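You operate a simulated robot arm through the tools that you are given. There is no shell and no other tool. Be economical: measure what you need, move in short steps, check, and stop when the job is done.

You run a simulated two-armed robot. Do the job below in one go: nothing can be reset, and whatever is moved stays where it is left.

## Task
Put the pink bag on the top of the check bench away on the packs shelf. Take the orange sample and put it in the grey tub on the top of the capstan frame. Turn the black dial to 20 N. Open the ties drawer, fetch the pink tag from the inside of the ties drawer and set it on the kit bench, then shut the drawer. Fetch the white tie from the out table and set it on the kit bench. Take the yellow scoop on the out table and put it away on the mix bench. Shut the pellets lid. Do these in any order. Set down upright: pink bag.

The check looks at the end state, three seconds after you hand in, the way a careful person would. Anything else that was tipped, shoved, dropped, spilled or broken makes it a failure. A push-on lid holds only when it is set on centred and level and pressed home; a screw cap is set on level and turned clockwise until tight.

## Robot
Two 7-joint arms with two-finger grippers on one trunk, on a base that drives. Base frame: it is fixed to the floor where the robot stands at the start and does not move with it; the origin is under the middle of the robot, x ahead of it, y to its left, z up; the surface under the hand at the start is at about z = 0.86. Units: m, degrees, N and s.
The left shoulder is at the start at [0.024, 0.217, 1.08], the right one opposite. With the tool pointing down near the work surface each hand reaches from about 0.2 to 0.76 m from the robot's upright axis, wherever it stands, measured 20 degrees to its own side. Places, roughly: black dial [0.7, 4.2, 1]; grey tub (18x15x9 cm) [-2.1, 0.7, 1]; kit bench [0.7, 6.5, 0.8]; mix bench (147x25 cm) [0.52, -8.7, 0.8]; orange sample (3x3x11 cm) [0.7, 0, 0.9]; packs shelf [0.6, -9.9, 0.5]; pellets lid [0.9, -6.8, 0.9]; pink bag [0.75, 0.25, 1]; pink tag [0.5, 6.25, 0.5]; ties drawer [0.6, 6.5, 0.5]; white tie (13x3x2 cm) [0.2, 8.4, 0.8]; yellow scoop (21x7x5 cm) [0.2, 8.7, 0.8]. Payload 2.2 kg a hand.
The tool frame of a hand sits at the grasp point between the pads (the TCP): z along the fingers, y along the line on which they close. The tips reach 0.019 m beyond it. The gripper opens to 0.116 m. The gripper's body begins 0.07 m behind the TCP.
Orientation is that of the tool frame in the base frame, as a unit quaternion [x, y, z, w]. With the fingers straight down and closing along the base's y, the tool's x points along the base's -x, its y along +y and its z along -z.

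## Interface
- The arms move only by the tool jog_arm. It takes "left_moves", "right_moves" or both (then of equal length, played together; a hand with none holds still); each is a list of rows, each a list of 3 entries, a list of its own where there are three numbers: the turn, a rotation vector about the tool's x, y, z in degrees, then the shift along the tool's x, y, z in m, then the closure, from 0 (fully open) to 1 (shut). In form: [[[wx, wy, wz], [x, y, z], jaw], ...]. A call has 1 to 8 rows; each row shifts and turns the commanded pose from where the row before left it, along the tool's axes as they then stand. Each row takes 0.2 s and may step no farther than 0.05 m and 8.6 degrees from the row before; otherwise, or with a gripper value out of range, the whole call is refused. Where a pose cannot be reached the arm comes as near as it can. A force on the tool above 40 N (or 10 N above the force at the start of the call, whichever is more), or a blocked arm, ends the call early, and 0.2 s more pass. The fingers move at their own pace and stop on an object; they squeeze with about 26 N. The grip force told is the motor's: it shows also when the fingers shut on nothing. Time passes only in rows, and 0.2 s behind the last, so rows that do not move let the fingers close. The reply holds the time, the measured pose of the TCP, the force on the tool along the base axes, the opening and the grip force, in the units named above and with some noise, with the torque about the TCP (base axes, N m) and any sound that the robot's microphone picked up, and new pictures: "show" is both (left out), scene, wrist or none (wrist: the cameras of the hands that moved).
- Cameras (640 x 400 px; columns grow to the right, rows downward): "scene" is now at [0.1315, 0.0304, 1.2927]; the picture's right is [0.14, -0.99, 0.00], its down [-0.28, -0.04, -0.96] and it looks along [0.95, 0.14, -0.29] (base axes); focal length 294 px, centre (320, 200). "left" rides on the left gripper at [0.069, 0.015, -0.097] in its tool frame; the picture's right is [-0.21, 0.98, 0.00], its down [-0.76, -0.17, -0.63] and it looks along [-0.62, -0.14, 0.77] (tool axes); focal length 251 px, centre (320, 200). "right" rides on the right gripper at [0.069, -0.015, -0.097] in its tool frame; the picture's right is [0.21, 0.98, 0.00], its down [-0.76, 0.17, -0.63] and it looks along [-0.62, 0.14, 0.77] (tool axes); focal length 251 px, centre (320, 200). There is no depth. A picture from a camera that has moved, and an enlarged one, comes with that camera's place and axes in the base frame and with its lens. The place of the scene camera against the robot may be out by one fixed shift of up to 0.025 m in any direction.
- raise_lower(by): slides the trunk up (or, below 0, down) by that many m; the arms and the scene camera ride with it, the base frame stays. It gives what a move gives, with no picture.
- steer(legs): drives the robot by 1 to 6 legs, each [ahead, left, turn to the left] in m, m and degrees, along the robot's own axes; the way and the turn of a leg run together, so that a leg with both is an arc; at most 1.5 m and 180 degrees a leg. The arms and the cameras ride along, it lands a little off, and it stops where it bumps. It gives what a move gives, and a new picture of the scene camera.
- pan_tilt(pan, tilt): turns the head with the scene camera to pan (to the left, within 80 degrees either way) and tilt (down, from -29 to 69), counted from straight ahead of the robot. It gives what a move gives, and a new picture of the scene camera.
- enlarge(camera, box): a new picture of the part [left, top, right, bottom] of that camera's present view, enlarged. It takes no simulated time.
- hand_in(): hands the job in; it is judged then, once.

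Work in short steps. Places have to be worked out from the pictures, the camera data and where the tool is seen: move nearer, look again, correct. Check each grasp and each placing, and mend what went wrong. You have 207 turns and 260 pictures in all, those below and enlarged ones among them. Open the grippers and draw the arms clear of the work before you hand the job in, unless the task says otherwise; then end with one line.

The tools are called after "Request:" as a command line: name --argument value ..., lists and objects as JSON in quotes. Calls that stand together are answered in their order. jog_arm: Moves the arms, as the interface text tells. Its arguments: {"type":"object","properties":{"left_moves":{"type":"array","items":{"type":"array"}},"right_moves":{"type":"array","items":{"type":"array"}},"show":{"type":"string","enum":["both","scene","wrist","none"]}},"required":[]} The other tools are called the same way: raise_lower (by) slides the trunk up or down; steer (legs) drives the base; pan_tilt (pan, tilt) turns the head that bears the scene camera; enlarge (camera, box) takes an enlarged picture of a part of a camera's view; hand_in () hands the job in.

At the start:

```text
t: 0.0
left_tool_pos: [0.5697, 0.3549, 1.1752]
left_tool_rot: [0.0, 1.0, -0.001, -0.001]
left_wrist_force: [0.1, -0.4, 0.5]
left_torque: [-0.02, -0.01, -0.03]
left_finger_gap: 0.1161
left_gripper_force: 0.1
right_tool_pos: [0.4606, -0.1142, 1.1817]
right_tool_rot: [0.001, 1.0, -0.001, -0.001]
right_wrist_force: [0.4, 1.0, -0.4]
right_torque: [-0.02, -0.01, -0.03]
right_finger_gap: 0.1162
right_gripper_force: 0.1
trunk travel left (down, up): [-0.225, 0.265]
robot x, y, heading: [-0.0025, -0.0004, -0.2]
head pan, tilt: [8.1, 16.4]
```

scene: 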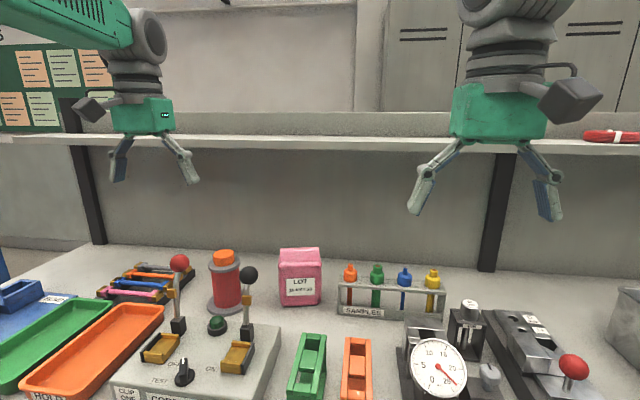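
right: 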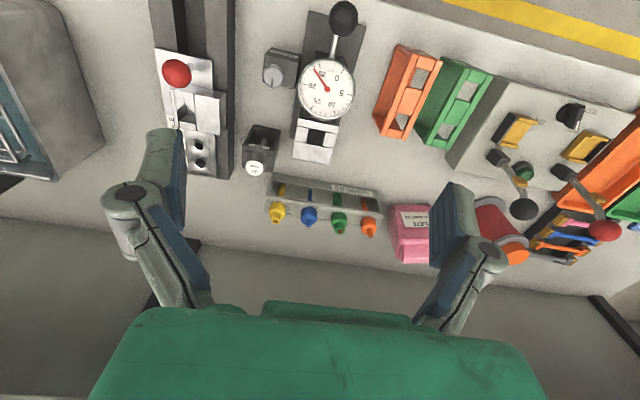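
left: 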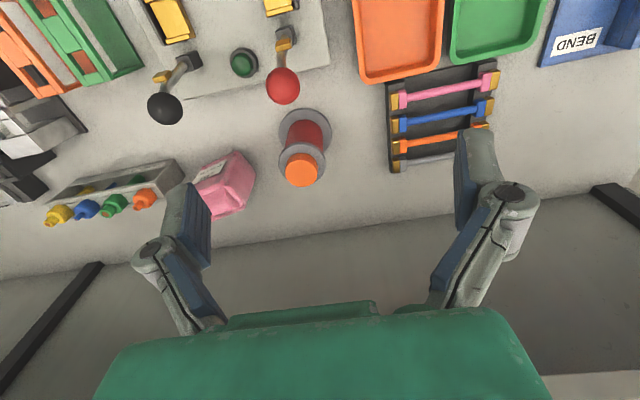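

I'll look closely at the sample rack and bag first.

Request:
enlarge --camera "scene" --box '[200, 220, 460, 382]'

Request:
enlarge --camera "right" --box '[240, 140, 560, 340]'

Request:
enlarge --camera "left" --box '[20, 90, 340, 290]'

```text
2.46 times, centred on (330, 301) of scene
camera zoom: at [0.1315, 0.0304, 1.2927], right [0.14, -0.99, 0.0], down [-0.28, -0.04, -0.96], along [0.95, 0.14, -0.29], focal length 725 px, centre (295, -49)
```

zoom: 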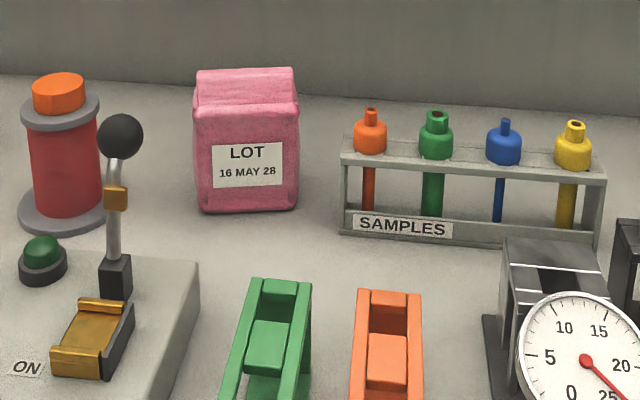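

```text
2.00 times, centred on (400, 240) of right
camera zoom: at [0.3897, -0.1309, 1.2785], right [-0.21, 0.98, 0.0], down [0.76, 0.17, 0.63], along [0.62, 0.13, -0.78], focal length 503 px, centre (160, 120)
```

zoom: 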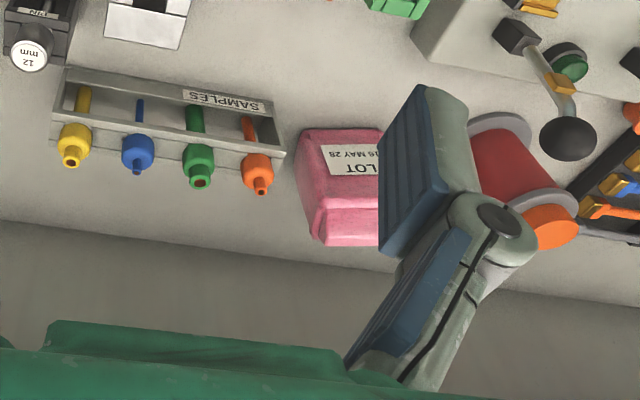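

```text
2.00 times, centred on (180, 190) of left
camera zoom: at [0.5009, 0.3698, 1.2724], right [0.21, 0.98, 0.0], down [0.76, -0.17, 0.63], along [0.62, -0.14, -0.78], focal length 503 px, centre (600, 220)
```

zoom: 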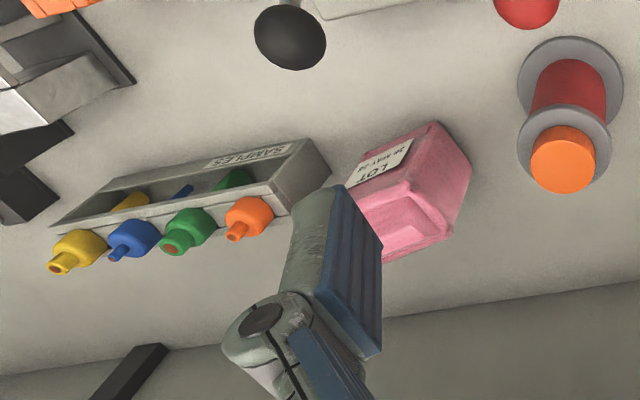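

The orange vial's axis is at about (0.696, 0.026), with its cap from z≈0.934 to 0.955 and the nozzle up to 0.968. I'll shift the base left so the right arm can reach it comfortably.

Request:
steer --legs '[[0.0, 0.2, 0]]'

```text
t: 1.6
left_tool_pos: [0.5688, 0.5528, 1.1778]
left_tool_rot: [0.002, 1.0, 0.001, 0.001]
left_wrist_force: [-0.3, 0.7, 0.4]
left_torque: [-0.01, 0.01, -0.01]
left_finger_gap: 0.1161
left_gripper_force: 0.0
right_tool_pos: [0.4564, 0.0838, 1.1825]
right_tool_rot: [0.002, 1.0, -0.001, 0.001]
right_wrist_force: [-0.2, 0.5, -0.1]
right_torque: [-0.02, -0.02, 0.0]
right_finger_gap: 0.1159
right_gripper_force: 0.0
trunk travel left (down, up): [-0.225, 0.265]
robot x, y, heading: [-0.0018, 0.2009, -0.4]
head pan, tilt: [8.1, 16.4]
camera scene: at [0.1322, 0.227, 1.2927], right [0.14, -0.99, 0.0], down [-0.28, -0.04, -0.96], along [0.95, 0.13, -0.29], focal length 294 px, centre (320, 200)
```

scene: 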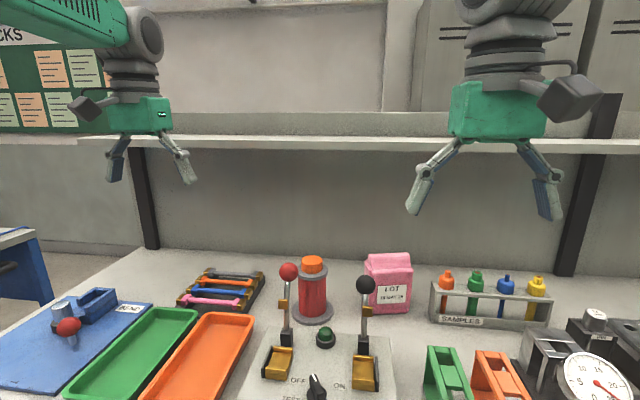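

I'll move the right hand above the vial with its jaws partly closed.

Request:
jog_arm --right_moves '[[[0, 0, 0], [-0.04, -0.009, 0.02], 0.3], [[0, 0, 0], [-0.04, -0.009, 0.02], 0.58], [[0, 0, 0], [-0.04, -0.009, 0.02], 0.58], [[0, 0, 0], [-0.04, -0.009, 0.02], 0.58], [[0, 0, 0], [-0.04, -0.009, 0.025], 0.58], [[0, 0, 0], [-0.038, -0.01, 0.025], 0.58], [[0, 0, 0], [0, 0, 0], 0.58]]' --show "wrist"

```text
t: 3.2
left_tool_pos: [0.5647, 0.5474, 1.1819]
left_tool_rot: [0.002, 1.0, 0.001, 0.004]
left_wrist_force: [-0.4, -1.3, 0.5]
left_torque: [0.08, -0.03, -0.01]
left_finger_gap: 0.1161
left_gripper_force: 0.0
right_tool_pos: [0.691, 0.0225, 1.056]
right_tool_rot: [0.003, 1.0, 0.001, 0.003]
right_wrist_force: [-0.2, 0.2, 0.6]
right_torque: [0.07, -0.03, 0.02]
right_finger_gap: 0.0487
right_gripper_force: 0.1
right hand out of reach, approached as far as the arm can: row 6
trunk travel left (down, up): [-0.225, 0.265]
robot x, y, heading: [-0.0001, 0.1999, -0.3]
head pan, tilt: [8.1, 16.4]
camera right: at [0.62, 0.0052, 1.1527], right [-0.21, 0.98, 0.0], down [0.75, 0.16, 0.64], along [0.62, 0.13, -0.77], focal length 251 px, centre (320, 200)
```

right: 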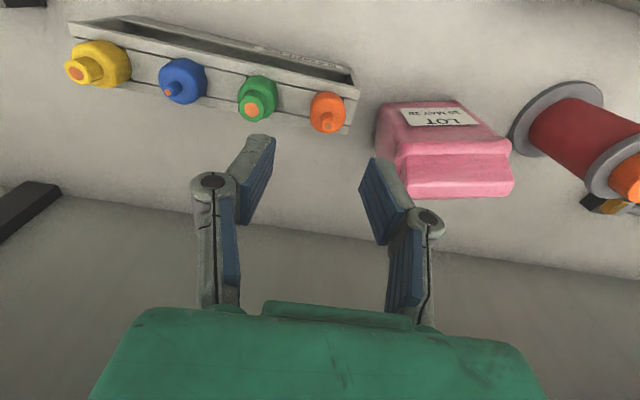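

The vial estimate is confirmed at (0.6965, 0.0265). The arm is at its reach limit, so I'll nudge the base 8 cm ahead.

Request:
steer --legs '[[0.08, 0, 0]]'

```text
t: 4.4
left_tool_pos: [0.6359, 0.5502, 1.1865]
left_tool_rot: [0.003, 1.0, 0.001, 0.008]
left_wrist_force: [1.0, -0.3, -0.1]
left_torque: [0.0, 0.01, 0.01]
left_finger_gap: 0.1158
left_gripper_force: 0.0
right_tool_pos: [0.7577, 0.0252, 1.0644]
right_tool_rot: [0.002, 1.0, 0.0, 0.001]
right_wrist_force: [-42.3, 2.9, 1.5]
right_torque: [-0.51, -6.26, 0.12]
right_finger_gap: 0.0487
right_gripper_force: 0.0
trunk travel left (down, up): [-0.225, 0.265]
robot x, y, heading: [0.0766, 0.2004, -0.5]
head pan, tilt: [8.1, 16.4]
stopped in leg 1: the force on the tool passed its limit at 116 N (the readings are from after the stop); the commanded pose is now the measured one
camera scene: at [0.1998, 0.2287, 1.2938], right [0.14, -0.99, 0.0], down [-0.28, -0.04, -0.96], along [0.95, 0.13, -0.28], focal length 294 px, centre (320, 200)
```

scene: 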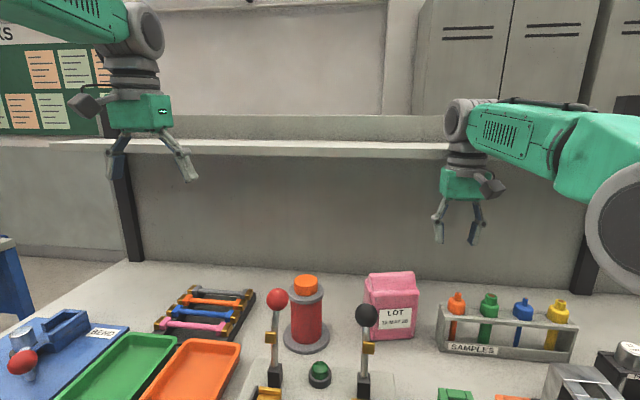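

The wrist bumped the overhead shelf; nothing looks disturbed. I'll pull the hand straight back until it's over the vial.

Request:
jog_arm --right_moves '[[[0, 0, 0], [0.03, 0, 0], 0.58], [[0, 0, 0], [0.031, 0.002, 0.02], 0.58], [[0, 0, 0], [0, 0.001, 0.02], 0.58], [[0, 0, 0], [0, 0, 0], 0.58]]' --show "both"

```text
t: 5.4
left_tool_pos: [0.6414, 0.5497, 1.1849]
left_tool_rot: [0.002, 1.0, 0.001, 0.005]
left_wrist_force: [-1.5, 0.4, 1.0]
left_torque: [-0.02, -0.06, -0.02]
left_finger_gap: 0.1161
left_gripper_force: 0.0
right_tool_pos: [0.7024, 0.0269, 1.0196]
right_tool_rot: [0.003, 1.0, -0.001, 0.001]
right_wrist_force: [-0.3, 0.1, -0.1]
right_torque: [0.01, -0.05, 0.0]
right_finger_gap: 0.0488
right_gripper_force: 0.1
trunk travel left (down, up): [-0.225, 0.265]
robot x, y, heading: [0.0797, 0.2, -0.2]
head pan, tilt: [8.1, 16.4]
camera scene: at [0.21, 0.2289, 1.2928], right [0.14, -0.99, 0.0], down [-0.28, -0.04, -0.96], along [0.95, 0.13, -0.28], focal length 294 px, centre (320, 200)
camera right: at [0.6318, 0.0101, 1.1169], right [-0.21, 0.98, 0.0], down [0.76, 0.16, 0.63], along [0.62, 0.13, -0.77], focal length 251 px, centre (320, 200)
```

scene: 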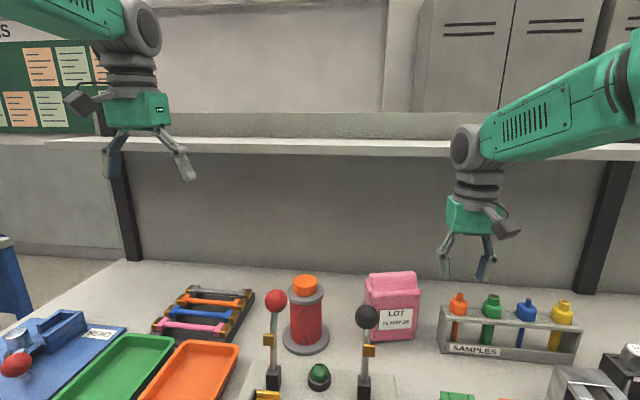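
right: 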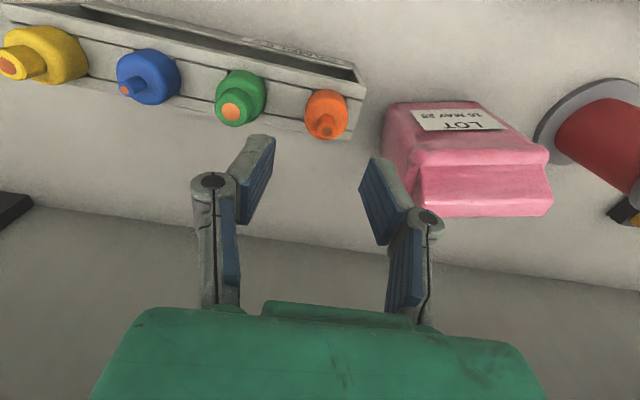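

The nozzle is at (0.695, 0.0266). I'll descend to z≈0.957 and close on the cap.

Request:
jog_arm --right_moves '[[[0, 0, 0], [0.006, 0.0, 0.02], 0.58], [[0, 0, 0], [0, 0, 0.02], 0.58], [[0, 0, 0], [0, 0, 0.021], 0.58], [[0, 0, 0], [0, 0, 0], 0.58], [[0, 0, 0], [0, 0, 0], 1], [[0, 0, 0], [0, 0, 0], 1]]' --show "wrist"

```text
t: 6.8
left_tool_pos: [0.6419, 0.5495, 1.184]
left_tool_rot: [0.002, 1.0, 0.001, 0.005]
left_wrist_force: [0.1, 0.2, -0.5]
left_torque: [-0.04, 0.01, -0.01]
left_finger_gap: 0.116
left_gripper_force: 0.0
right_tool_pos: [0.6966, 0.0261, 0.9576]
right_tool_rot: [0.003, 1.0, -0.001, -0.001]
right_wrist_force: [-0.9, 0.2, 0.0]
right_torque: [0.02, 0.01, -0.03]
right_finger_gap: 0.0285
right_gripper_force: 25.8
trunk travel left (down, up): [-0.225, 0.265]
robot x, y, heading: [0.0809, 0.1984, -0.4]
head pan, tilt: [8.1, 16.4]
camera right: at [0.6269, 0.0101, 1.0558], right [-0.21, 0.98, 0.0], down [0.76, 0.16, 0.63], along [0.62, 0.13, -0.78], focal length 251 px, centre (320, 200)
```

right: 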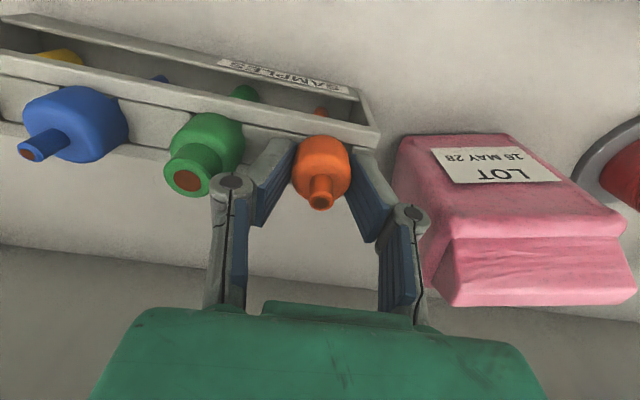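

The grip is good (28.5 mm, 26 N). I'll lift it straight up, then draw it back toward the robot.

Request:
jog_arm --right_moves '[[[0, 0, 0], [0, 0, -0.03], 1], [[0, 0, 0], [0, 0, -0.04], 1], [[0, 0, 0], [0, 0, -0.04], 1], [[0, 0, 0], [0.02, 0, -0.02], 1], [[0, 0, 0], [0.04, 0, -0.02], 1], [[0, 0, 0], [0.045, 0, -0.02], 1], [[0, 0, 0], [0.045, 0, -0.02], 1], [[0, 0, 0], [0.045, 0, -0.02], 1]]' --show "both"

```text
t: 8.6
left_tool_pos: [0.6395, 0.5481, 1.186]
left_tool_rot: [0.002, 1.0, 0.001, 0.007]
left_wrist_force: [0.2, -0.3, 0.5]
left_torque: [0.0, -0.06, 0.01]
left_finger_gap: 0.116
left_gripper_force: 0.0
right_tool_pos: [0.5002, 0.0263, 1.1679]
right_tool_rot: [0.003, 1.0, -0.001, -0.001]
right_wrist_force: [-1.2, -0.2, -0.4]
right_torque: [0.02, -0.01, 0.02]
right_finger_gap: 0.0291
right_gripper_force: 25.7
trunk travel left (down, up): [-0.225, 0.265]
robot x, y, heading: [0.0748, 0.2007, -0.3]
head pan, tilt: [8.1, 16.4]
camera scene: at [0.2072, 0.2286, 1.2931], right [0.14, -0.99, 0.0], down [-0.28, -0.04, -0.96], along [0.95, 0.13, -0.28], focal length 294 px, centre (320, 200)
camera right: at [0.4305, 0.0099, 1.2653], right [-0.21, 0.98, 0.0], down [0.76, 0.16, 0.63], along [0.62, 0.13, -0.77], focal length 251 px, centre (320, 200)
```

scene: 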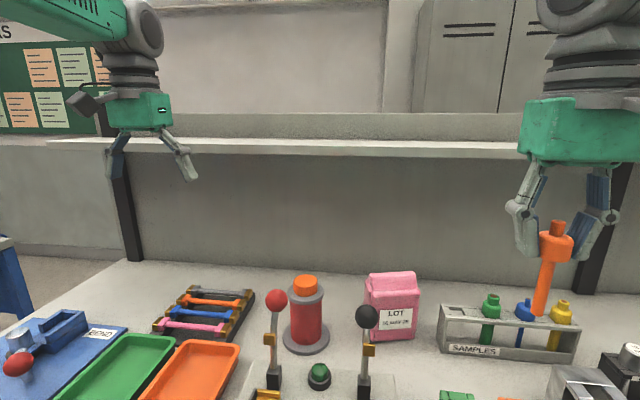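
right: 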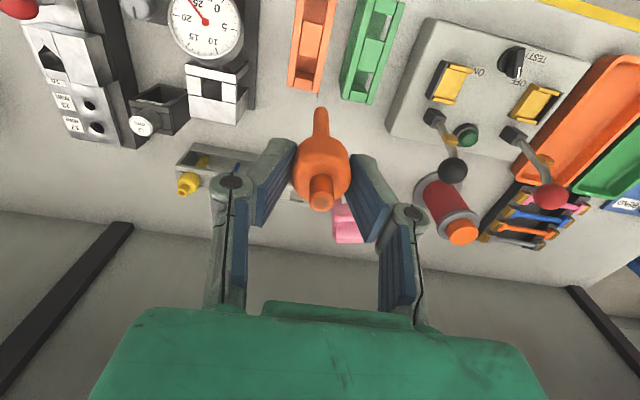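

The sample is held. I'll back off from the bench and turn round to face the capstan frame.

Request:
steer --legs '[[-0.5, 0, 0], [0, 0, 90], [0, 0, 75]]'

```text
t: 18.6
left_tool_pos: [-1.0563, -0.0058, 1.1827]
left_tool_rot: [0.993, -0.121, -0.005, 0.0]
left_wrist_force: [-0.4, -0.1, 0.4]
left_torque: [-0.03, 0.01, 0.01]
left_finger_gap: 0.116
left_gripper_force: 0.1
right_tool_pos: [-0.7982, 0.469, 1.1666]
right_tool_rot: [0.993, -0.121, 0.001, 0.0]
right_wrist_force: [0.1, 0.2, -0.7]
right_torque: [0.0, 0.02, 0.01]
right_finger_gap: 0.0287
right_gripper_force: 26.7
trunk travel left (down, up): [-0.225, 0.265]
robot x, y, heading: [-0.425, 0.2024, 165.9]
head pan, tilt: [8.1, 16.4]
camera scene: at [-0.564, 0.236, 1.2928], right [0.1, 0.99, 0.0], down [0.28, -0.03, -0.96], along [-0.95, 0.1, -0.29], focal length 294 px, centre (320, 200)
```

scene: 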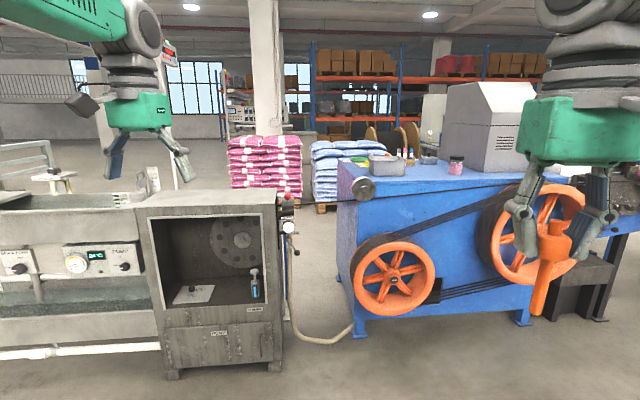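

I can see the blue capstan frame, with a grey tub near its left end. I'll zoom in on it.

Request:
enlarge --camera "scene" --box '[330, 130, 490, 230]'

```text
4.00 times, centred on (410, 180) of scene
camera zoom: at [-0.564, 0.236, 1.2928], right [0.1, 0.99, 0.0], down [0.28, -0.03, -0.96], along [-0.95, 0.1, -0.29], focal length 1178 px, centre (-40, 280)
```

zoom: 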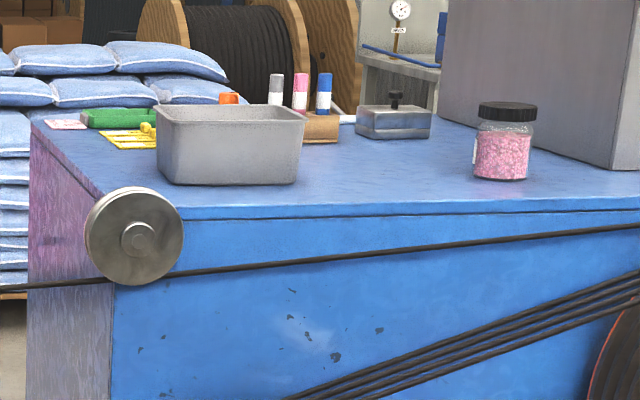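

The tub is near (-2.08, 0.74) with its base at z≈0.97. I'll draw in the left hand and raise the right one.

Request:
jog_arm --left_moves '[[[0, 0, 0], [0.045, 0, 0], 0], [[0, 0, 0], [0.045, 0, 0], 0], [[0, 0, 0], [0.045, 0, 0], 0], [[0, 0, 0], [0.045, 0, 0], 0], [[0, 0, 0], [0.045, 0, 0], 0]]' --right_moves '[[[0, 0, 0], [0, 0, -0.02], 1], [[0, 0, 0], [0, 0, -0.02], 1], [[0, 0, 0], [0, 0, -0.02], 1], [[0, 0, 0], [0, 0, -0.02], 1], [[0, 0, 0], [0, 0, 0], 1]]' --show "none"

Request:
steer --legs '[[0, 0, 14], [0.95, -0.32, 0]]'

```text
t: 19.8
left_tool_pos: [-0.872, -0.0788, 1.1789]
left_tool_rot: [0.993, -0.12, -0.006, -0.001]
left_wrist_force: [0.3, -1.2, -0.8]
left_torque: [0.0, -0.01, 0.01]
left_finger_gap: 0.1159
left_gripper_force: 0.0
left hand out of reach, approached as far as the arm can: row 4, 5
right_tool_pos: [-0.7951, 0.467, 1.2471]
right_tool_rot: [0.993, -0.121, 0.001, -0.002]
right_wrist_force: [-0.4, -0.2, -0.5]
right_torque: [0.01, 0.0, 0.02]
right_finger_gap: 0.0287
right_gripper_force: 25.9
trunk travel left (down, up): [-0.225, 0.265]
robot x, y, heading: [-0.425, 0.201, 166.0]
head pan, tilt: [8.1, 16.4]
```

```text
t: 25.8
left_tool_pos: [-1.7075, 0.137, 1.1793]
left_tool_rot: [1.0, 0.002, -0.007, 0.0]
left_wrist_force: [-0.7, 0.6, -0.3]
left_torque: [0.0, -0.01, 0.01]
left_finger_gap: 0.116
left_gripper_force: 0.0
right_tool_pos: [-1.765, 0.687, 1.249]
right_tool_rot: [1.0, 0.001, -0.001, 0.0]
right_wrist_force: [0.8, 0.2, 0.0]
right_torque: [0.01, -0.03, -0.01]
right_finger_gap: 0.0287
right_gripper_force: 25.9
trunk travel left (down, up): [-0.225, 0.265]
robot x, y, heading: [-1.3433, 0.5184, -179.7]
head pan, tilt: [8.1, 16.4]
camera scene: at [-1.4816, 0.5198, 1.2929], right [-0.14, 0.99, 0.0], down [0.28, 0.04, -0.96], along [-0.95, -0.14, -0.28], focal length 294 px, centre (320, 200)
```

scene: 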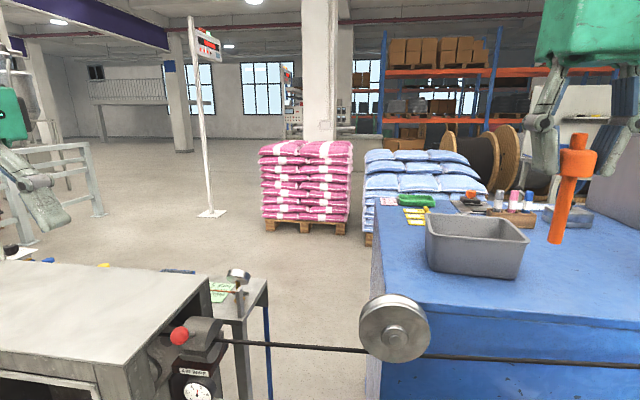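

The tub's rim is at about z≈1.06 and its centre near (-2.10, 0.76). I'll drive 12 cm closer and then look with the wrist camera.

Request:
steer --legs '[[0.12, -0.04, 0]]'

Request:
jog_arm --right_moves '[[[0, 0, 0], [-0.04, -0.005, 0], 1], [[0, 0, 0], [-0.04, -0.005, 0], 1], [[0, 0, 0], [-0.04, -0.005, 0], 1], [[0, 0, 0], [0, 0, 0], 1]]' --show "both"

```text
t: 27.0
left_tool_pos: [-1.8274, 0.1605, 1.1754]
left_tool_rot: [1.0, 0.003, -0.007, -0.007]
left_wrist_force: [-0.5, -0.6, 0.7]
left_torque: [0.1, -0.01, -0.01]
left_finger_gap: 0.1158
left_gripper_force: 0.0
right_tool_pos: [-1.884, 0.7102, 1.2499]
right_tool_rot: [1.0, 0.002, -0.001, -0.006]
right_wrist_force: [-0.1, -0.9, -1.1]
right_torque: [0.12, -0.02, -0.02]
right_finger_gap: 0.0287
right_gripper_force: 26.1
trunk travel left (down, up): [-0.225, 0.265]
robot x, y, heading: [-1.4665, 0.5571, -179.7]
head pan, tilt: [8.1, 16.4]
camera scene: at [-1.6014, 0.5424, 1.2928], right [-0.15, 0.99, 0.01], down [0.28, 0.05, -0.96], along [-0.95, -0.14, -0.29], focal length 294 px, centre (320, 200)
```

scene: 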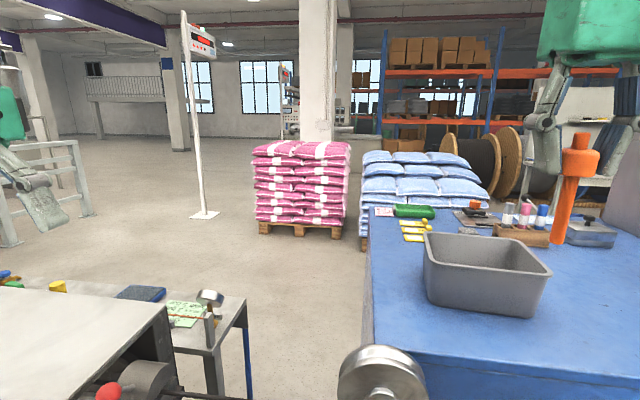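

```text
t: 28.0
left_tool_pos: [-1.8233, 0.1707, 1.1791]
left_tool_rot: [1.0, 0.004, -0.008, -0.007]
left_wrist_force: [0.4, 0.2, 0.4]
left_torque: [-0.01, 0.02, -0.01]
left_finger_gap: 0.1162
left_gripper_force: 0.0
right_tool_pos: [-2.0006, 0.7391, 1.2513]
right_tool_rot: [1.0, 0.002, -0.004, -0.001]
right_wrist_force: [-0.1, 0.4, 0.1]
right_torque: [0.0, 0.01, 0.01]
right_finger_gap: 0.029
right_gripper_force: 26.2
trunk travel left (down, up): [-0.225, 0.265]
robot x, y, heading: [-1.4629, 0.5557, -179.8]
head pan, tilt: [8.1, 16.4]
camera scene: at [-1.6015, 0.5519, 1.293], right [-0.15, 0.99, 0.0], down [0.28, 0.04, -0.96], along [-0.95, -0.14, -0.28], focal length 294 px, centre (320, 200)
camera right: at [-1.9321, 0.7523, 1.3479], right [0.22, -0.98, 0.0], down [-0.75, -0.17, 0.64], along [-0.62, -0.14, -0.77], focal length 251 px, centre (320, 200)
```

scene: 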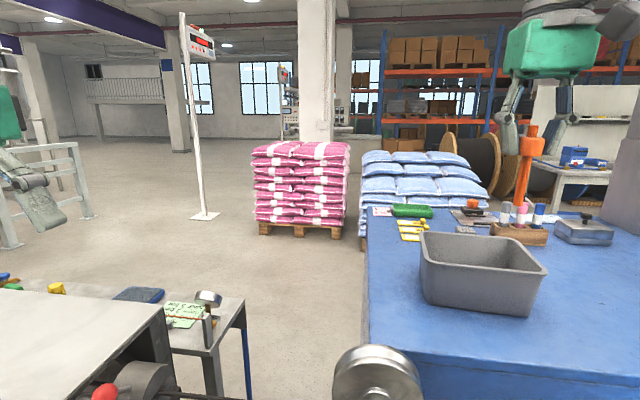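
right: 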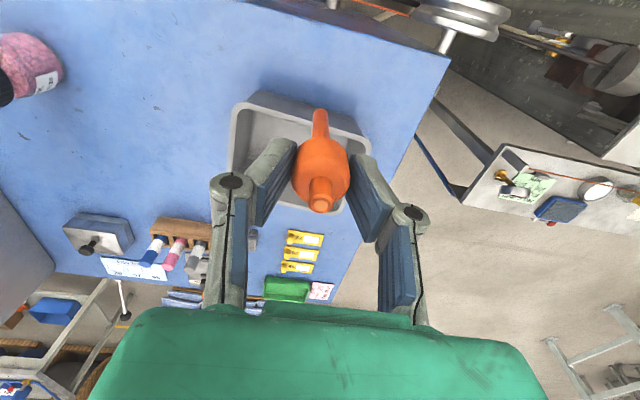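

The tub's rim spans about x -2.04 to -2.18 and y 0.66 to 0.82. I'll centre the vial at (-2.115, 0.745) and lower it most of the way.

Request:
jog_arm --right_moves '[[[0, 0, 0], [-0.04, -0.003, 0], 1], [[0, 0, 0], [-0.04, -0.003, 0], 1], [[0, 0, 0], [-0.035, 0, 0.01], 1], [[0, 0, 0], [0, 0, 0.035], 1], [[0, 0, 0], [0, 0, 0.035], 1], [[0, 0, 0], [0, 0, 0.035], 1], [[0, 0, 0], [0, 0, 0.02], 1], [[0, 0, 0], [0, 0, 0], 1]]' --show "both"

```text
t: 29.8
left_tool_pos: [-1.8255, 0.173, 1.1796]
left_tool_rot: [1.0, 0.005, -0.007, -0.004]
left_wrist_force: [-0.3, -0.1, -0.5]
left_torque: [-0.01, 0.01, 0.05]
left_finger_gap: 0.1161
left_gripper_force: 0.0
right_tool_pos: [-2.072, 0.7455, 1.1228]
right_tool_rot: [1.0, 0.002, -0.002, -0.001]
right_wrist_force: [1.2, -0.2, -0.4]
right_torque: [0.0, -0.01, 0.03]
right_finger_gap: 0.0289
right_gripper_force: 25.6
right hand out of reach, approached as far as the arm can: row 2, 3
trunk travel left (down, up): [-0.225, 0.265]
robot x, y, heading: [-1.4642, 0.5553, -180.1]
head pan, tilt: [8.1, 16.4]
camera scene: at [-1.6031, 0.5555, 1.2928], right [-0.14, 0.99, 0.0], down [0.28, 0.04, -0.96], along [-0.95, -0.14, -0.29], focal length 294 px, centre (320, 200)
camera right: at [-2.0029, 0.7585, 1.2198], right [0.22, -0.98, 0.0], down [-0.75, -0.17, 0.64], along [-0.62, -0.14, -0.77], focal length 251 px, centre (320, 200)
```

scene: 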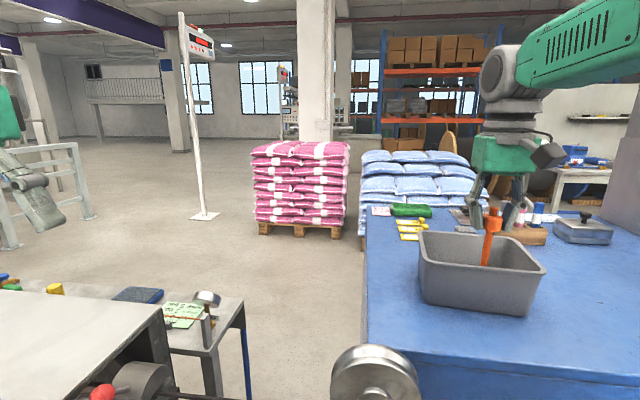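
right: 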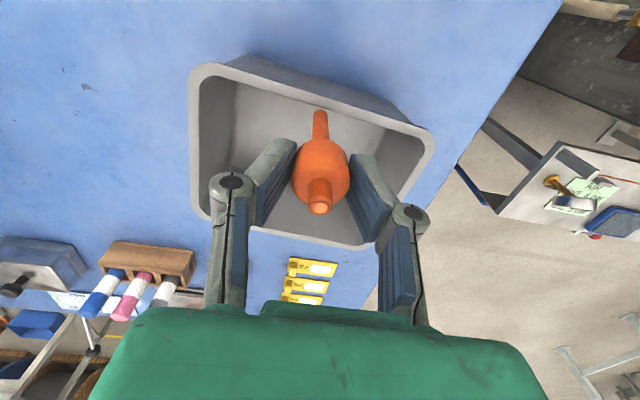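

The tub's centre is confirmed at (-2.116, 0.745), and the vial is close to the near wall. I'll push forward 4 cm; at this lower height the reach should allow it.

Request:
jog_arm --right_moves '[[[0, 0, 0], [-0.02, 0, 0], 1], [[0, 0, 0], [-0.02, 0, 0], 1], [[0, 0, 0], [0, 0, 0], 1]]' --show "none"

```text
t: 30.6
left_tool_pos: [-1.8249, 0.1713, 1.18]
left_tool_rot: [1.0, 0.005, -0.008, -0.003]
left_wrist_force: [0.0, 0.1, 0.4]
left_torque: [0.03, 0.02, 0.02]
left_finger_gap: 0.1158
left_gripper_force: 0.0
right_tool_pos: [-2.1127, 0.7413, 1.1248]
right_tool_rot: [1.0, 0.002, -0.003, 0.0]
right_wrist_force: [-0.4, -0.1, 0.0]
right_torque: [0.02, 0.03, 0.0]
right_finger_gap: 0.0287
right_gripper_force: 25.8
trunk travel left (down, up): [-0.225, 0.265]
robot x, y, heading: [-1.4655, 0.5555, -179.5]
head pan, tilt: [8.1, 16.4]
```

Centred now. I'll lower 3.5 cm, which keeps the tips above the rim, and release.

Request:
jog_arm --right_moves '[[[0, 0, 0], [0, 0, 0.018], 1], [[0, 0, 0], [0, 0, 0.018], 1], [[0, 0, 0], [0, 0, 0], 1], [[0, 0, 0], [0, 0, 0], 0.6], [[0, 0, 0], [0, 0, 0], 0.5], [[0, 0, 0], [0, 0, -0.02], 0.5], [[0, 0, 0], [0, 0, -0.04], 0.5], [[0, 0, 0], [0, 0, -0.03], 0.5]]' --show "both"

```text
t: 32.4
left_tool_pos: [-1.8282, 0.173, 1.1777]
left_tool_rot: [1.0, 0.003, -0.008, -0.003]
left_wrist_force: [-0.2, 0.4, 0.4]
left_torque: [0.01, -0.03, -0.01]
left_finger_gap: 0.1162
left_gripper_force: 0.0
right_tool_pos: [-2.1165, 0.745, 1.1752]
right_tool_rot: [1.0, 0.002, 0.001, -0.001]
right_wrist_force: [-0.4, 0.1, -0.5]
right_torque: [-0.03, -0.01, 0.01]
right_finger_gap: 0.058
right_gripper_force: 0.0
trunk travel left (down, up): [-0.225, 0.265]
robot x, y, heading: [-1.4593, 0.5524, -180.1]
head pan, tilt: [8.1, 16.4]
camera scene: at [-1.6057, 0.5558, 1.2924], right [-0.14, 0.99, 0.0], down [0.28, 0.04, -0.96], along [-0.95, -0.14, -0.29], focal length 294 px, centre (320, 200)
camera right: at [-2.0489, 0.7581, 1.2728], right [0.22, -0.98, 0.0], down [-0.76, -0.17, 0.63], along [-0.62, -0.14, -0.78], focal length 251 px, centre (320, 200)
```

scene: 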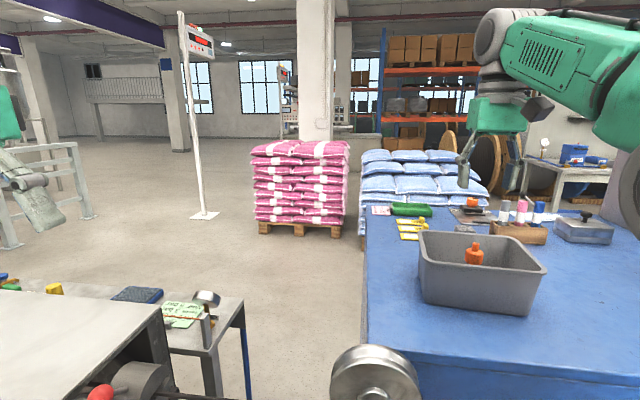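
right: 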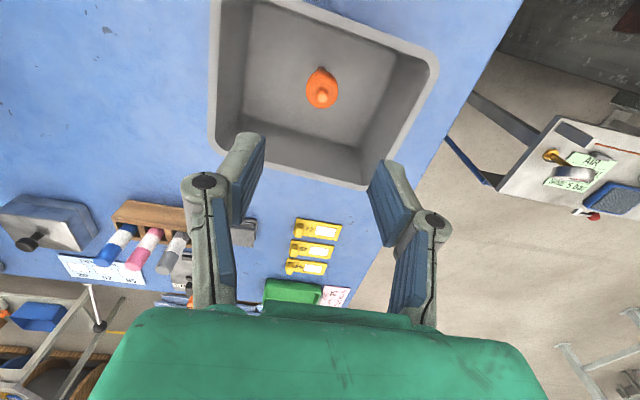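

The sample stands in the tub. I'll draw the right hand in, back off and turn to look south.

Request:
jog_arm --right_moves '[[[0, 0, 0], [0.03, 0, -0.02], 0.5], [[0, 0, 0], [0.045, 0, -0.01], 0.3], [[0, 0, 0], [0.045, 0, 0], 0], [[0, 0, 0], [0.045, 0, 0], 0], [[0, 0, 0], [0.045, 0.01, 0], 0], [[0, 0, 0], [0.045, 0.01, 0], 0], [[0, 0, 0], [0.045, 0.01, 0], 0]]' --show "none"

Request:
steer --legs '[[-1.0, 0, 0], [0, 0, 90]]'

```text
t: 34.0
left_tool_pos: [-1.8242, 0.1782, 1.1834]
left_tool_rot: [1.0, 0.003, -0.008, 0.0]
left_wrist_force: [0.4, 0.3, 0.4]
left_torque: [-0.06, 0.04, 0.01]
left_finger_gap: 0.1159
left_gripper_force: 0.1
right_tool_pos: [-1.82, 0.7218, 1.208]
right_tool_rot: [1.0, 0.002, -0.004, 0.002]
right_wrist_force: [0.5, -0.8, -0.5]
right_torque: [-0.04, 0.03, -0.01]
right_finger_gap: 0.1161
right_gripper_force: 0.0
right hand out of reach, approached as far as the arm can: row 1
trunk travel left (down, up): [-0.225, 0.265]
robot x, y, heading: [-1.4661, 0.5533, -179.9]
head pan, tilt: [8.1, 16.4]
```

```text
t: 43.1
left_tool_pos: [-0.0757, 0.2064, 1.1809]
left_tool_rot: [0.698, 0.716, -0.007, 0.004]
left_wrist_force: [-0.1, 0.3, 0.7]
left_torque: [-0.01, 0.0, 0.02]
left_finger_gap: 0.116
left_gripper_force: 0.0
right_tool_pos: [-0.6193, 0.1976, 1.2077]
right_tool_rot: [0.699, 0.716, -0.002, 0.001]
right_wrist_force: [-0.1, -0.6, 0.7]
right_torque: [0.01, 0.03, 0.0]
right_finger_gap: 0.1159
right_gripper_force: 0.1
trunk travel left (down, up): [-0.225, 0.265]
robot x, y, heading: [-0.4662, 0.5636, -88.7]
head pan, tilt: [8.1, 16.4]
camera scene: at [-0.4513, 0.4426, 1.2929], right [-0.99, -0.17, 0.0], down [-0.05, 0.28, -0.96], along [0.16, -0.95, -0.28], focal length 294 px, centre (320, 200)
```

scene: 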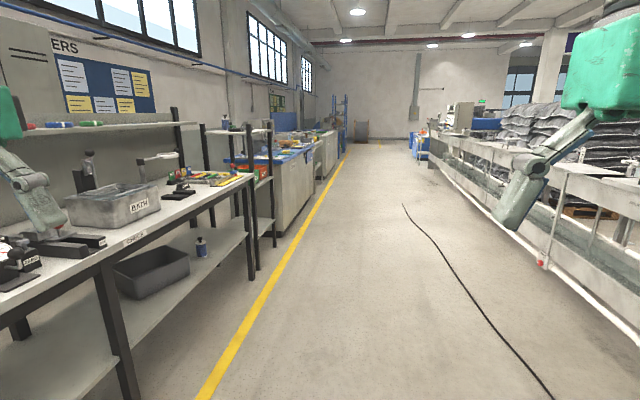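

The aisle is clear: the floor cable is at x≲-1.0 and the benches at x>0.3. I'll drive south 6 m.

Request:
steer --legs '[[1.5, 0, 0], [1.5, 0, 0], [1.5, 0, 0], [1.5, 0, 0]]'

Request:
pan_tilt --pan 45 --tilt 20

```text
t: 71.6
left_tool_pos: [0.0271, -5.8138, 1.1813]
left_tool_rot: [0.711, 0.704, -0.008, 0.004]
left_wrist_force: [0.6, 0.1, 0.3]
left_torque: [0.02, 0.0, 0.0]
left_finger_gap: 0.1161
left_gripper_force: 0.0
right_tool_pos: [-0.5165, -5.8019, 1.2082]
right_tool_rot: [0.713, 0.701, -0.002, 0.001]
right_wrist_force: [0.0, -1.0, 0.4]
right_torque: [0.02, 0.0, 0.02]
right_finger_gap: 0.1162
right_gripper_force: 0.1
trunk travel left (down, up): [-0.225, 0.265]
robot x, y, heading: [-0.3449, -5.4465, -90.6]
head pan, tilt: [8.1, 16.4]
camera scene: at [-0.3399, -5.5652, 1.2929], right [-0.99, -0.13, 0.0], down [-0.04, 0.28, -0.96], along [0.12, -0.95, -0.28], focal length 294 px, centre (320, 200)
```

scene: 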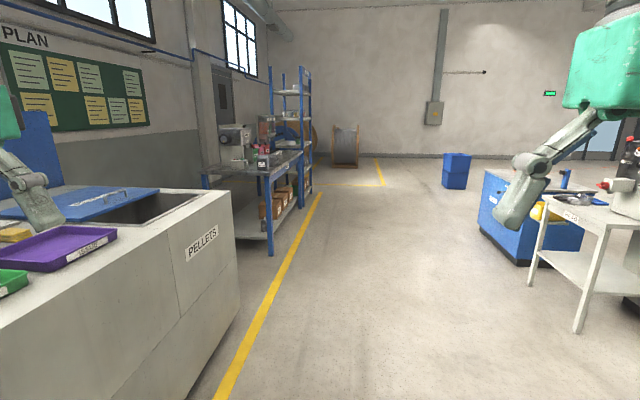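

```text
t: 72.7
left_tool_pos: [0.0269, -5.8118, 1.1812]
left_tool_rot: [0.711, 0.703, -0.01, 0.004]
left_wrist_force: [0.5, 0.1, 0.1]
left_torque: [-0.02, -0.01, 0.0]
left_finger_gap: 0.1161
left_gripper_force: 0.1
right_tool_pos: [-0.517, -5.7978, 1.2097]
right_tool_rot: [0.713, 0.701, -0.002, 0.002]
right_wrist_force: [-0.4, 0.8, 0.4]
right_torque: [0.0, 0.02, 0.05]
right_finger_gap: 0.1159
right_gripper_force: 0.0
trunk travel left (down, up): [-0.225, 0.265]
robot x, y, heading: [-0.3468, -5.4477, -90.9]
head pan, tilt: [45.0, 20.0]
camera scene: at [-0.3218, -5.5609, 1.2911], right [-0.95, -0.32, 0.0], down [-0.1, 0.29, -0.95], along [0.31, -0.9, -0.3], focal length 294 px, centre (320, 200)
```

scene: 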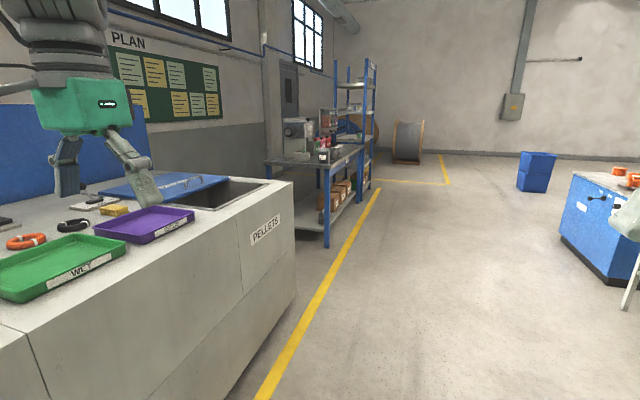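

The pellets hopper is ahead on the left, with a blue lid beside its opening. I'll drive level with it and face it.

Request:
steer --legs '[[1.25, 0, 0], [0, 0, 90]]'

Request:
pan_tilt --pan 0 --tilt 25

```text
t: 82.8
left_tool_pos: [0.0047, -6.3255, 1.1814]
left_tool_rot: [0.01, 1.0, -0.006, 0.009]
left_wrist_force: [0.3, -0.2, 0.6]
left_torque: [-0.01, 0.02, 0.01]
left_finger_gap: 0.1161
left_gripper_force: 0.2
right_tool_pos: [-0.0121, -6.8723, 1.209]
right_tool_rot: [0.012, 1.0, -0.001, 0.003]
right_wrist_force: [0.0, -0.4, -0.1]
right_torque: [0.03, -0.03, 0.0]
right_finger_gap: 0.116
right_gripper_force: 0.1
trunk travel left (down, up): [-0.225, 0.265]
robot x, y, heading: [-0.3643, -6.6992, -1.4]
head pan, tilt: [45.0, 20.0]
camera scene: at [-0.2387, -6.6549, 1.2898], right [0.32, -0.95, 0.0], down [-0.3, -0.1, -0.95], along [0.9, 0.3, -0.32], focal length 294 px, centre (320, 200)
```

scene: 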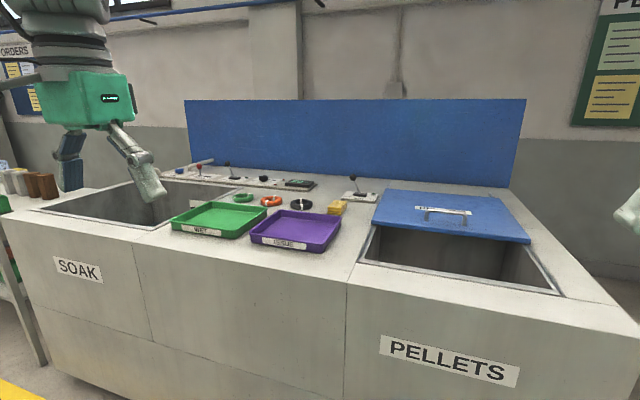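

```text
t: 83.9
left_tool_pos: [0.0027, -6.3261, 1.1812]
left_tool_rot: [0.009, 1.0, -0.006, 0.011]
left_wrist_force: [0.9, -0.6, -0.6]
left_torque: [0.0, 0.01, 0.03]
left_finger_gap: 0.116
left_gripper_force: 0.0
right_tool_pos: [-0.0141, -6.872, 1.2097]
right_tool_rot: [0.011, 1.0, 0.0, 0.005]
right_wrist_force: [-0.1, -0.4, -0.1]
right_torque: [0.0, 0.0, -0.01]
right_finger_gap: 0.1161
right_gripper_force: 0.0
trunk travel left (down, up): [-0.225, 0.265]
robot x, y, heading: [-0.3658, -6.6998, -1.7]
head pan, tilt: [0.0, 25.0]
camera scene: at [-0.2349, -6.6867, 1.2789], right [-0.02, -1.0, 0.0], down [-0.42, 0.01, -0.91], along [0.91, -0.02, -0.42], focal length 294 px, centre (320, 200)
```

scene: 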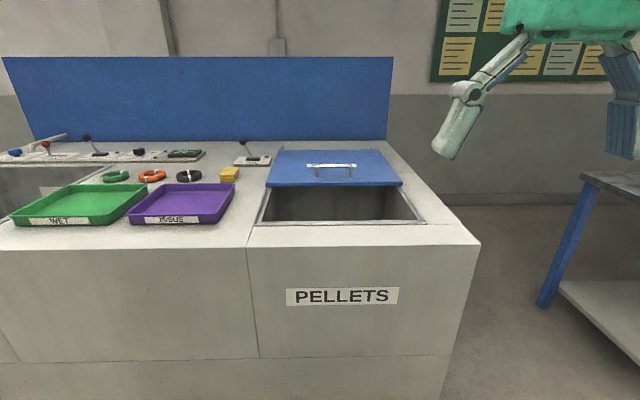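

It looks like a sliding lid with a bar handle. I'll zoom in.

Request:
enlarge --camera "scene" --box '[230, 130, 450, 268]'

```text
2.90 times, centred on (340, 199) of scene
camera zoom: at [-0.2349, -6.6867, 1.2789], right [-0.02, -1.0, 0.0], down [-0.42, 0.01, -0.91], along [0.91, -0.02, -0.42], focal length 854 px, centre (262, 203)
```

zoom: 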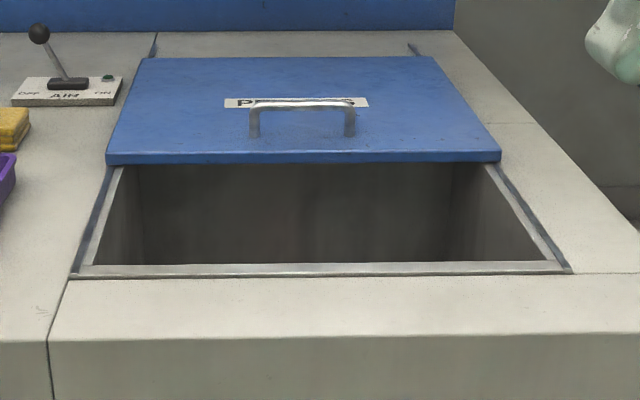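

It's a rail-guided lid with a bar handle at about (0.86, -6.76). I need to know how close the base can get, so I'll look straight down at the front of the robot.

Request:
steer --legs '[[0.2, 0.2, 1.5]]'

Request:
pan_tilt --pan 0 --tilt 65

```text
t: 85.9
left_tool_pos: [0.1878, -6.1347, 1.1867]
left_tool_rot: [-0.002, 1.0, 0.0, 0.012]
left_wrist_force: [0.9, -1.2, 0.5]
left_torque: [0.12, 0.06, 0.01]
left_finger_gap: 0.1159
left_gripper_force: 0.1
right_tool_pos: [0.1873, -6.6789, 1.2079]
right_tool_rot: [-0.002, 1.0, 0.006, 0.005]
right_wrist_force: [-0.4, -0.8, -0.2]
right_torque: [0.01, 0.01, 0.0]
right_finger_gap: 0.116
right_gripper_force: 0.2
trunk travel left (down, up): [-0.225, 0.265]
robot x, y, heading: [-0.1683, -6.5034, 0.1]
head pan, tilt: [0.0, 25.0]
camera scene: at [-0.0382, -6.498, 1.2789], right [0.0, -1.0, -0.01], down [-0.42, 0.01, -0.91], along [0.91, 0.01, -0.42], focal length 294 px, centre (320, 200)
```

scene: 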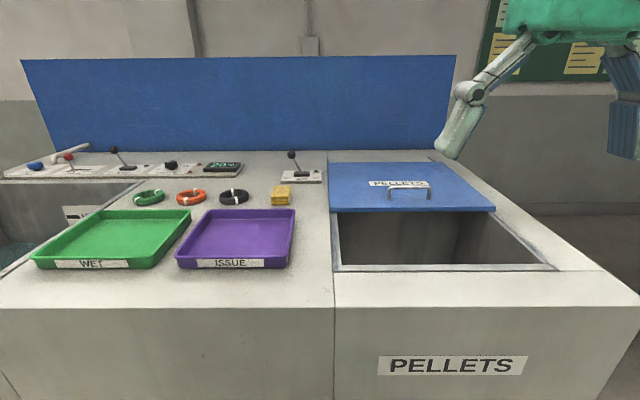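

```text
t: 86.9
left_tool_pos: [0.1865, -6.1279, 1.1855]
left_tool_rot: [-0.001, 1.0, -0.002, 0.014]
left_wrist_force: [-0.3, -0.6, 0.2]
left_torque: [0.02, 0.01, 0.02]
left_finger_gap: 0.1162
left_gripper_force: 0.0
right_tool_pos: [0.1861, -6.6716, 1.2086]
right_tool_rot: [-0.002, 1.0, 0.003, 0.005]
right_wrist_force: [-0.3, -0.2, -0.2]
right_torque: [0.01, 0.0, 0.02]
right_finger_gap: 0.1159
right_gripper_force: 0.1
trunk travel left (down, up): [-0.225, 0.265]
robot x, y, heading: [-0.166, -6.4994, -0.1]
head pan, tilt: [0.0, 65.0]
camera scene: at [-0.0694, -6.4935, 1.2234], right [0.0, -1.0, -0.01], down [-0.91, 0.0, -0.42], along [0.42, 0.01, -0.91], focal length 294 px, centre (320, 200)
```

scene: 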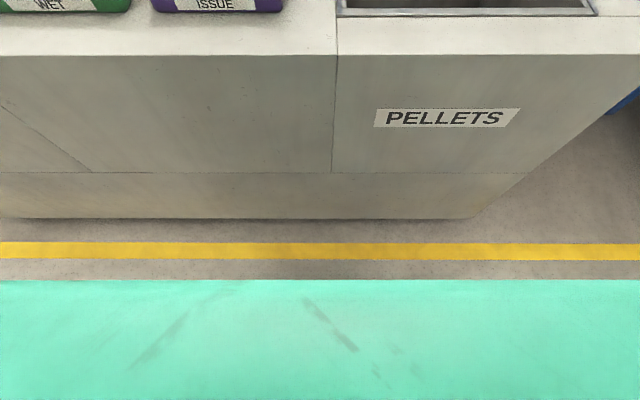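

The base front is about 0.26 m ahead of the axis and the cabinet front is at x≈0.38, so I can go to x≈0.06. I'll drive there and then raise and tilt the right hand forward for reach.

Request:
steer --legs '[[0.22, 0, 0]]'

Request:
jog_arm --right_moves '[[[0, -7, 0], [-0.035, -0.01, -0.0], 1], [[0, -7, 0], [-0.035, -0.01, 0.0], 1], [[0, -7, 0], [-0.035, -0.01, 0.0], 1], [[0, -7, 0], [-0.035, -0.01, 0.01], 1], [[0, -7, 0], [-0.035, -0.01, 0.01], 1], [[0, 0, 0], [-0.035, -0.01, 0.02], 1], [[0, 0, 0], [0, 0, 0], 1]]' --show "wrist"

```text
t: 88.6
left_tool_pos: [0.4113, -6.1253, 1.1854]
left_tool_rot: [-0.003, 1.0, -0.002, 0.014]
left_wrist_force: [0.4, -0.4, 0.3]
left_torque: [0.01, -0.01, 0.01]
left_finger_gap: 0.1161
left_gripper_force: 0.0
right_tool_pos: [0.4109, -6.6699, 1.2092]
right_tool_rot: [-0.003, 1.0, 0.003, 0.004]
right_wrist_force: [1.1, -0.1, -1.5]
right_torque: [0.01, 0.02, -0.02]
right_finger_gap: 0.1161
right_gripper_force: 0.1
trunk travel left (down, up): [-0.225, 0.265]
robot x, y, heading: [0.0523, -6.5041, 0.7]
head pan, tilt: [0.0, 65.0]
camera scene: at [0.155, -6.4908, 1.2234], right [0.01, -1.0, -0.01], down [-0.91, 0.0, -0.42], along [0.42, 0.01, -0.91], focal length 294 px, centre (320, 200)
```

scene: 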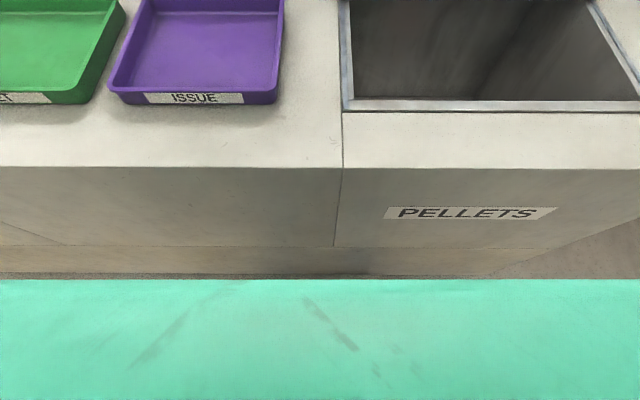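

```text
t: 90.2
left_tool_pos: [0.4095, -6.1216, 1.1832]
left_tool_rot: [-0.004, 1.0, -0.005, 0.012]
left_wrist_force: [-0.1, 0.0, 1.0]
left_torque: [0.01, 0.0, -0.02]
left_finger_gap: 0.1161
left_gripper_force: 0.0
right_tool_pos: [0.6225, -6.7251, 1.2389]
right_tool_rot: [-0.002, 0.952, 0.002, 0.306]
right_wrist_force: [-0.4, -0.1, 0.4]
right_torque: [-0.01, -0.01, -0.01]
right_finger_gap: 0.0
right_gripper_force: 26.2
trunk travel left (down, up): [-0.225, 0.265]
robot x, y, heading: [0.0601, -6.5027, 0.4]
head pan, tilt: [0.0, 65.0]
camera right: at [0.5103, -6.7425, 1.278], right [-0.18, 0.98, -0.12], down [0.24, 0.16, 0.96], along [0.95, 0.14, -0.27], focal length 251 px, centre (320, 200)
```

right: 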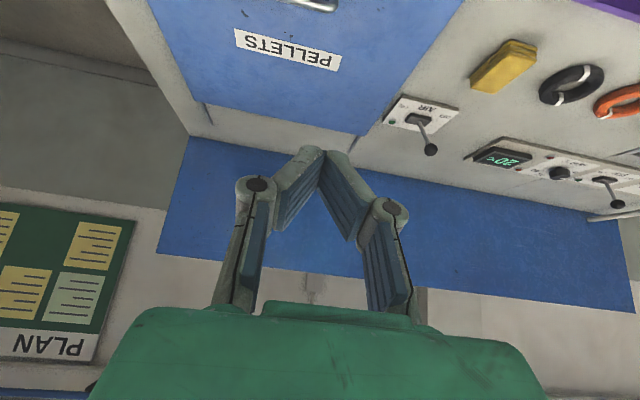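

The hand is tilted 35°. I'll aim the scene camera at the handle region.

Request:
pan_tilt --pan -18 --tilt 38

```text
t: 91.2
left_tool_pos: [0.41, -6.1203, 1.1824]
left_tool_rot: [-0.002, 1.0, -0.006, 0.013]
left_wrist_force: [0.6, -0.3, -0.3]
left_torque: [-0.02, -0.01, 0.01]
left_finger_gap: 0.116
left_gripper_force: 0.1
right_tool_pos: [0.6246, -6.7221, 1.2386]
right_tool_rot: [-0.003, 0.952, 0.002, 0.306]
right_wrist_force: [-0.7, -0.4, -0.3]
right_torque: [0.0, 0.01, 0.03]
right_finger_gap: 0.0
right_gripper_force: 25.9
trunk travel left (down, up): [-0.225, 0.265]
robot x, y, heading: [0.0569, -6.4996, 0.4]
head pan, tilt: [-18.0, 38.0]
camera scene: at [0.1773, -6.512, 1.2585], right [-0.3, -0.95, 0.0], down [-0.59, 0.19, -0.79], along [0.75, -0.24, -0.62], focal length 294 px, centre (320, 200)
```

scene: 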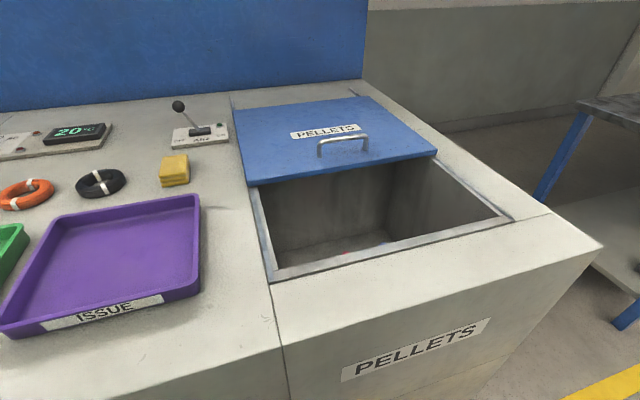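

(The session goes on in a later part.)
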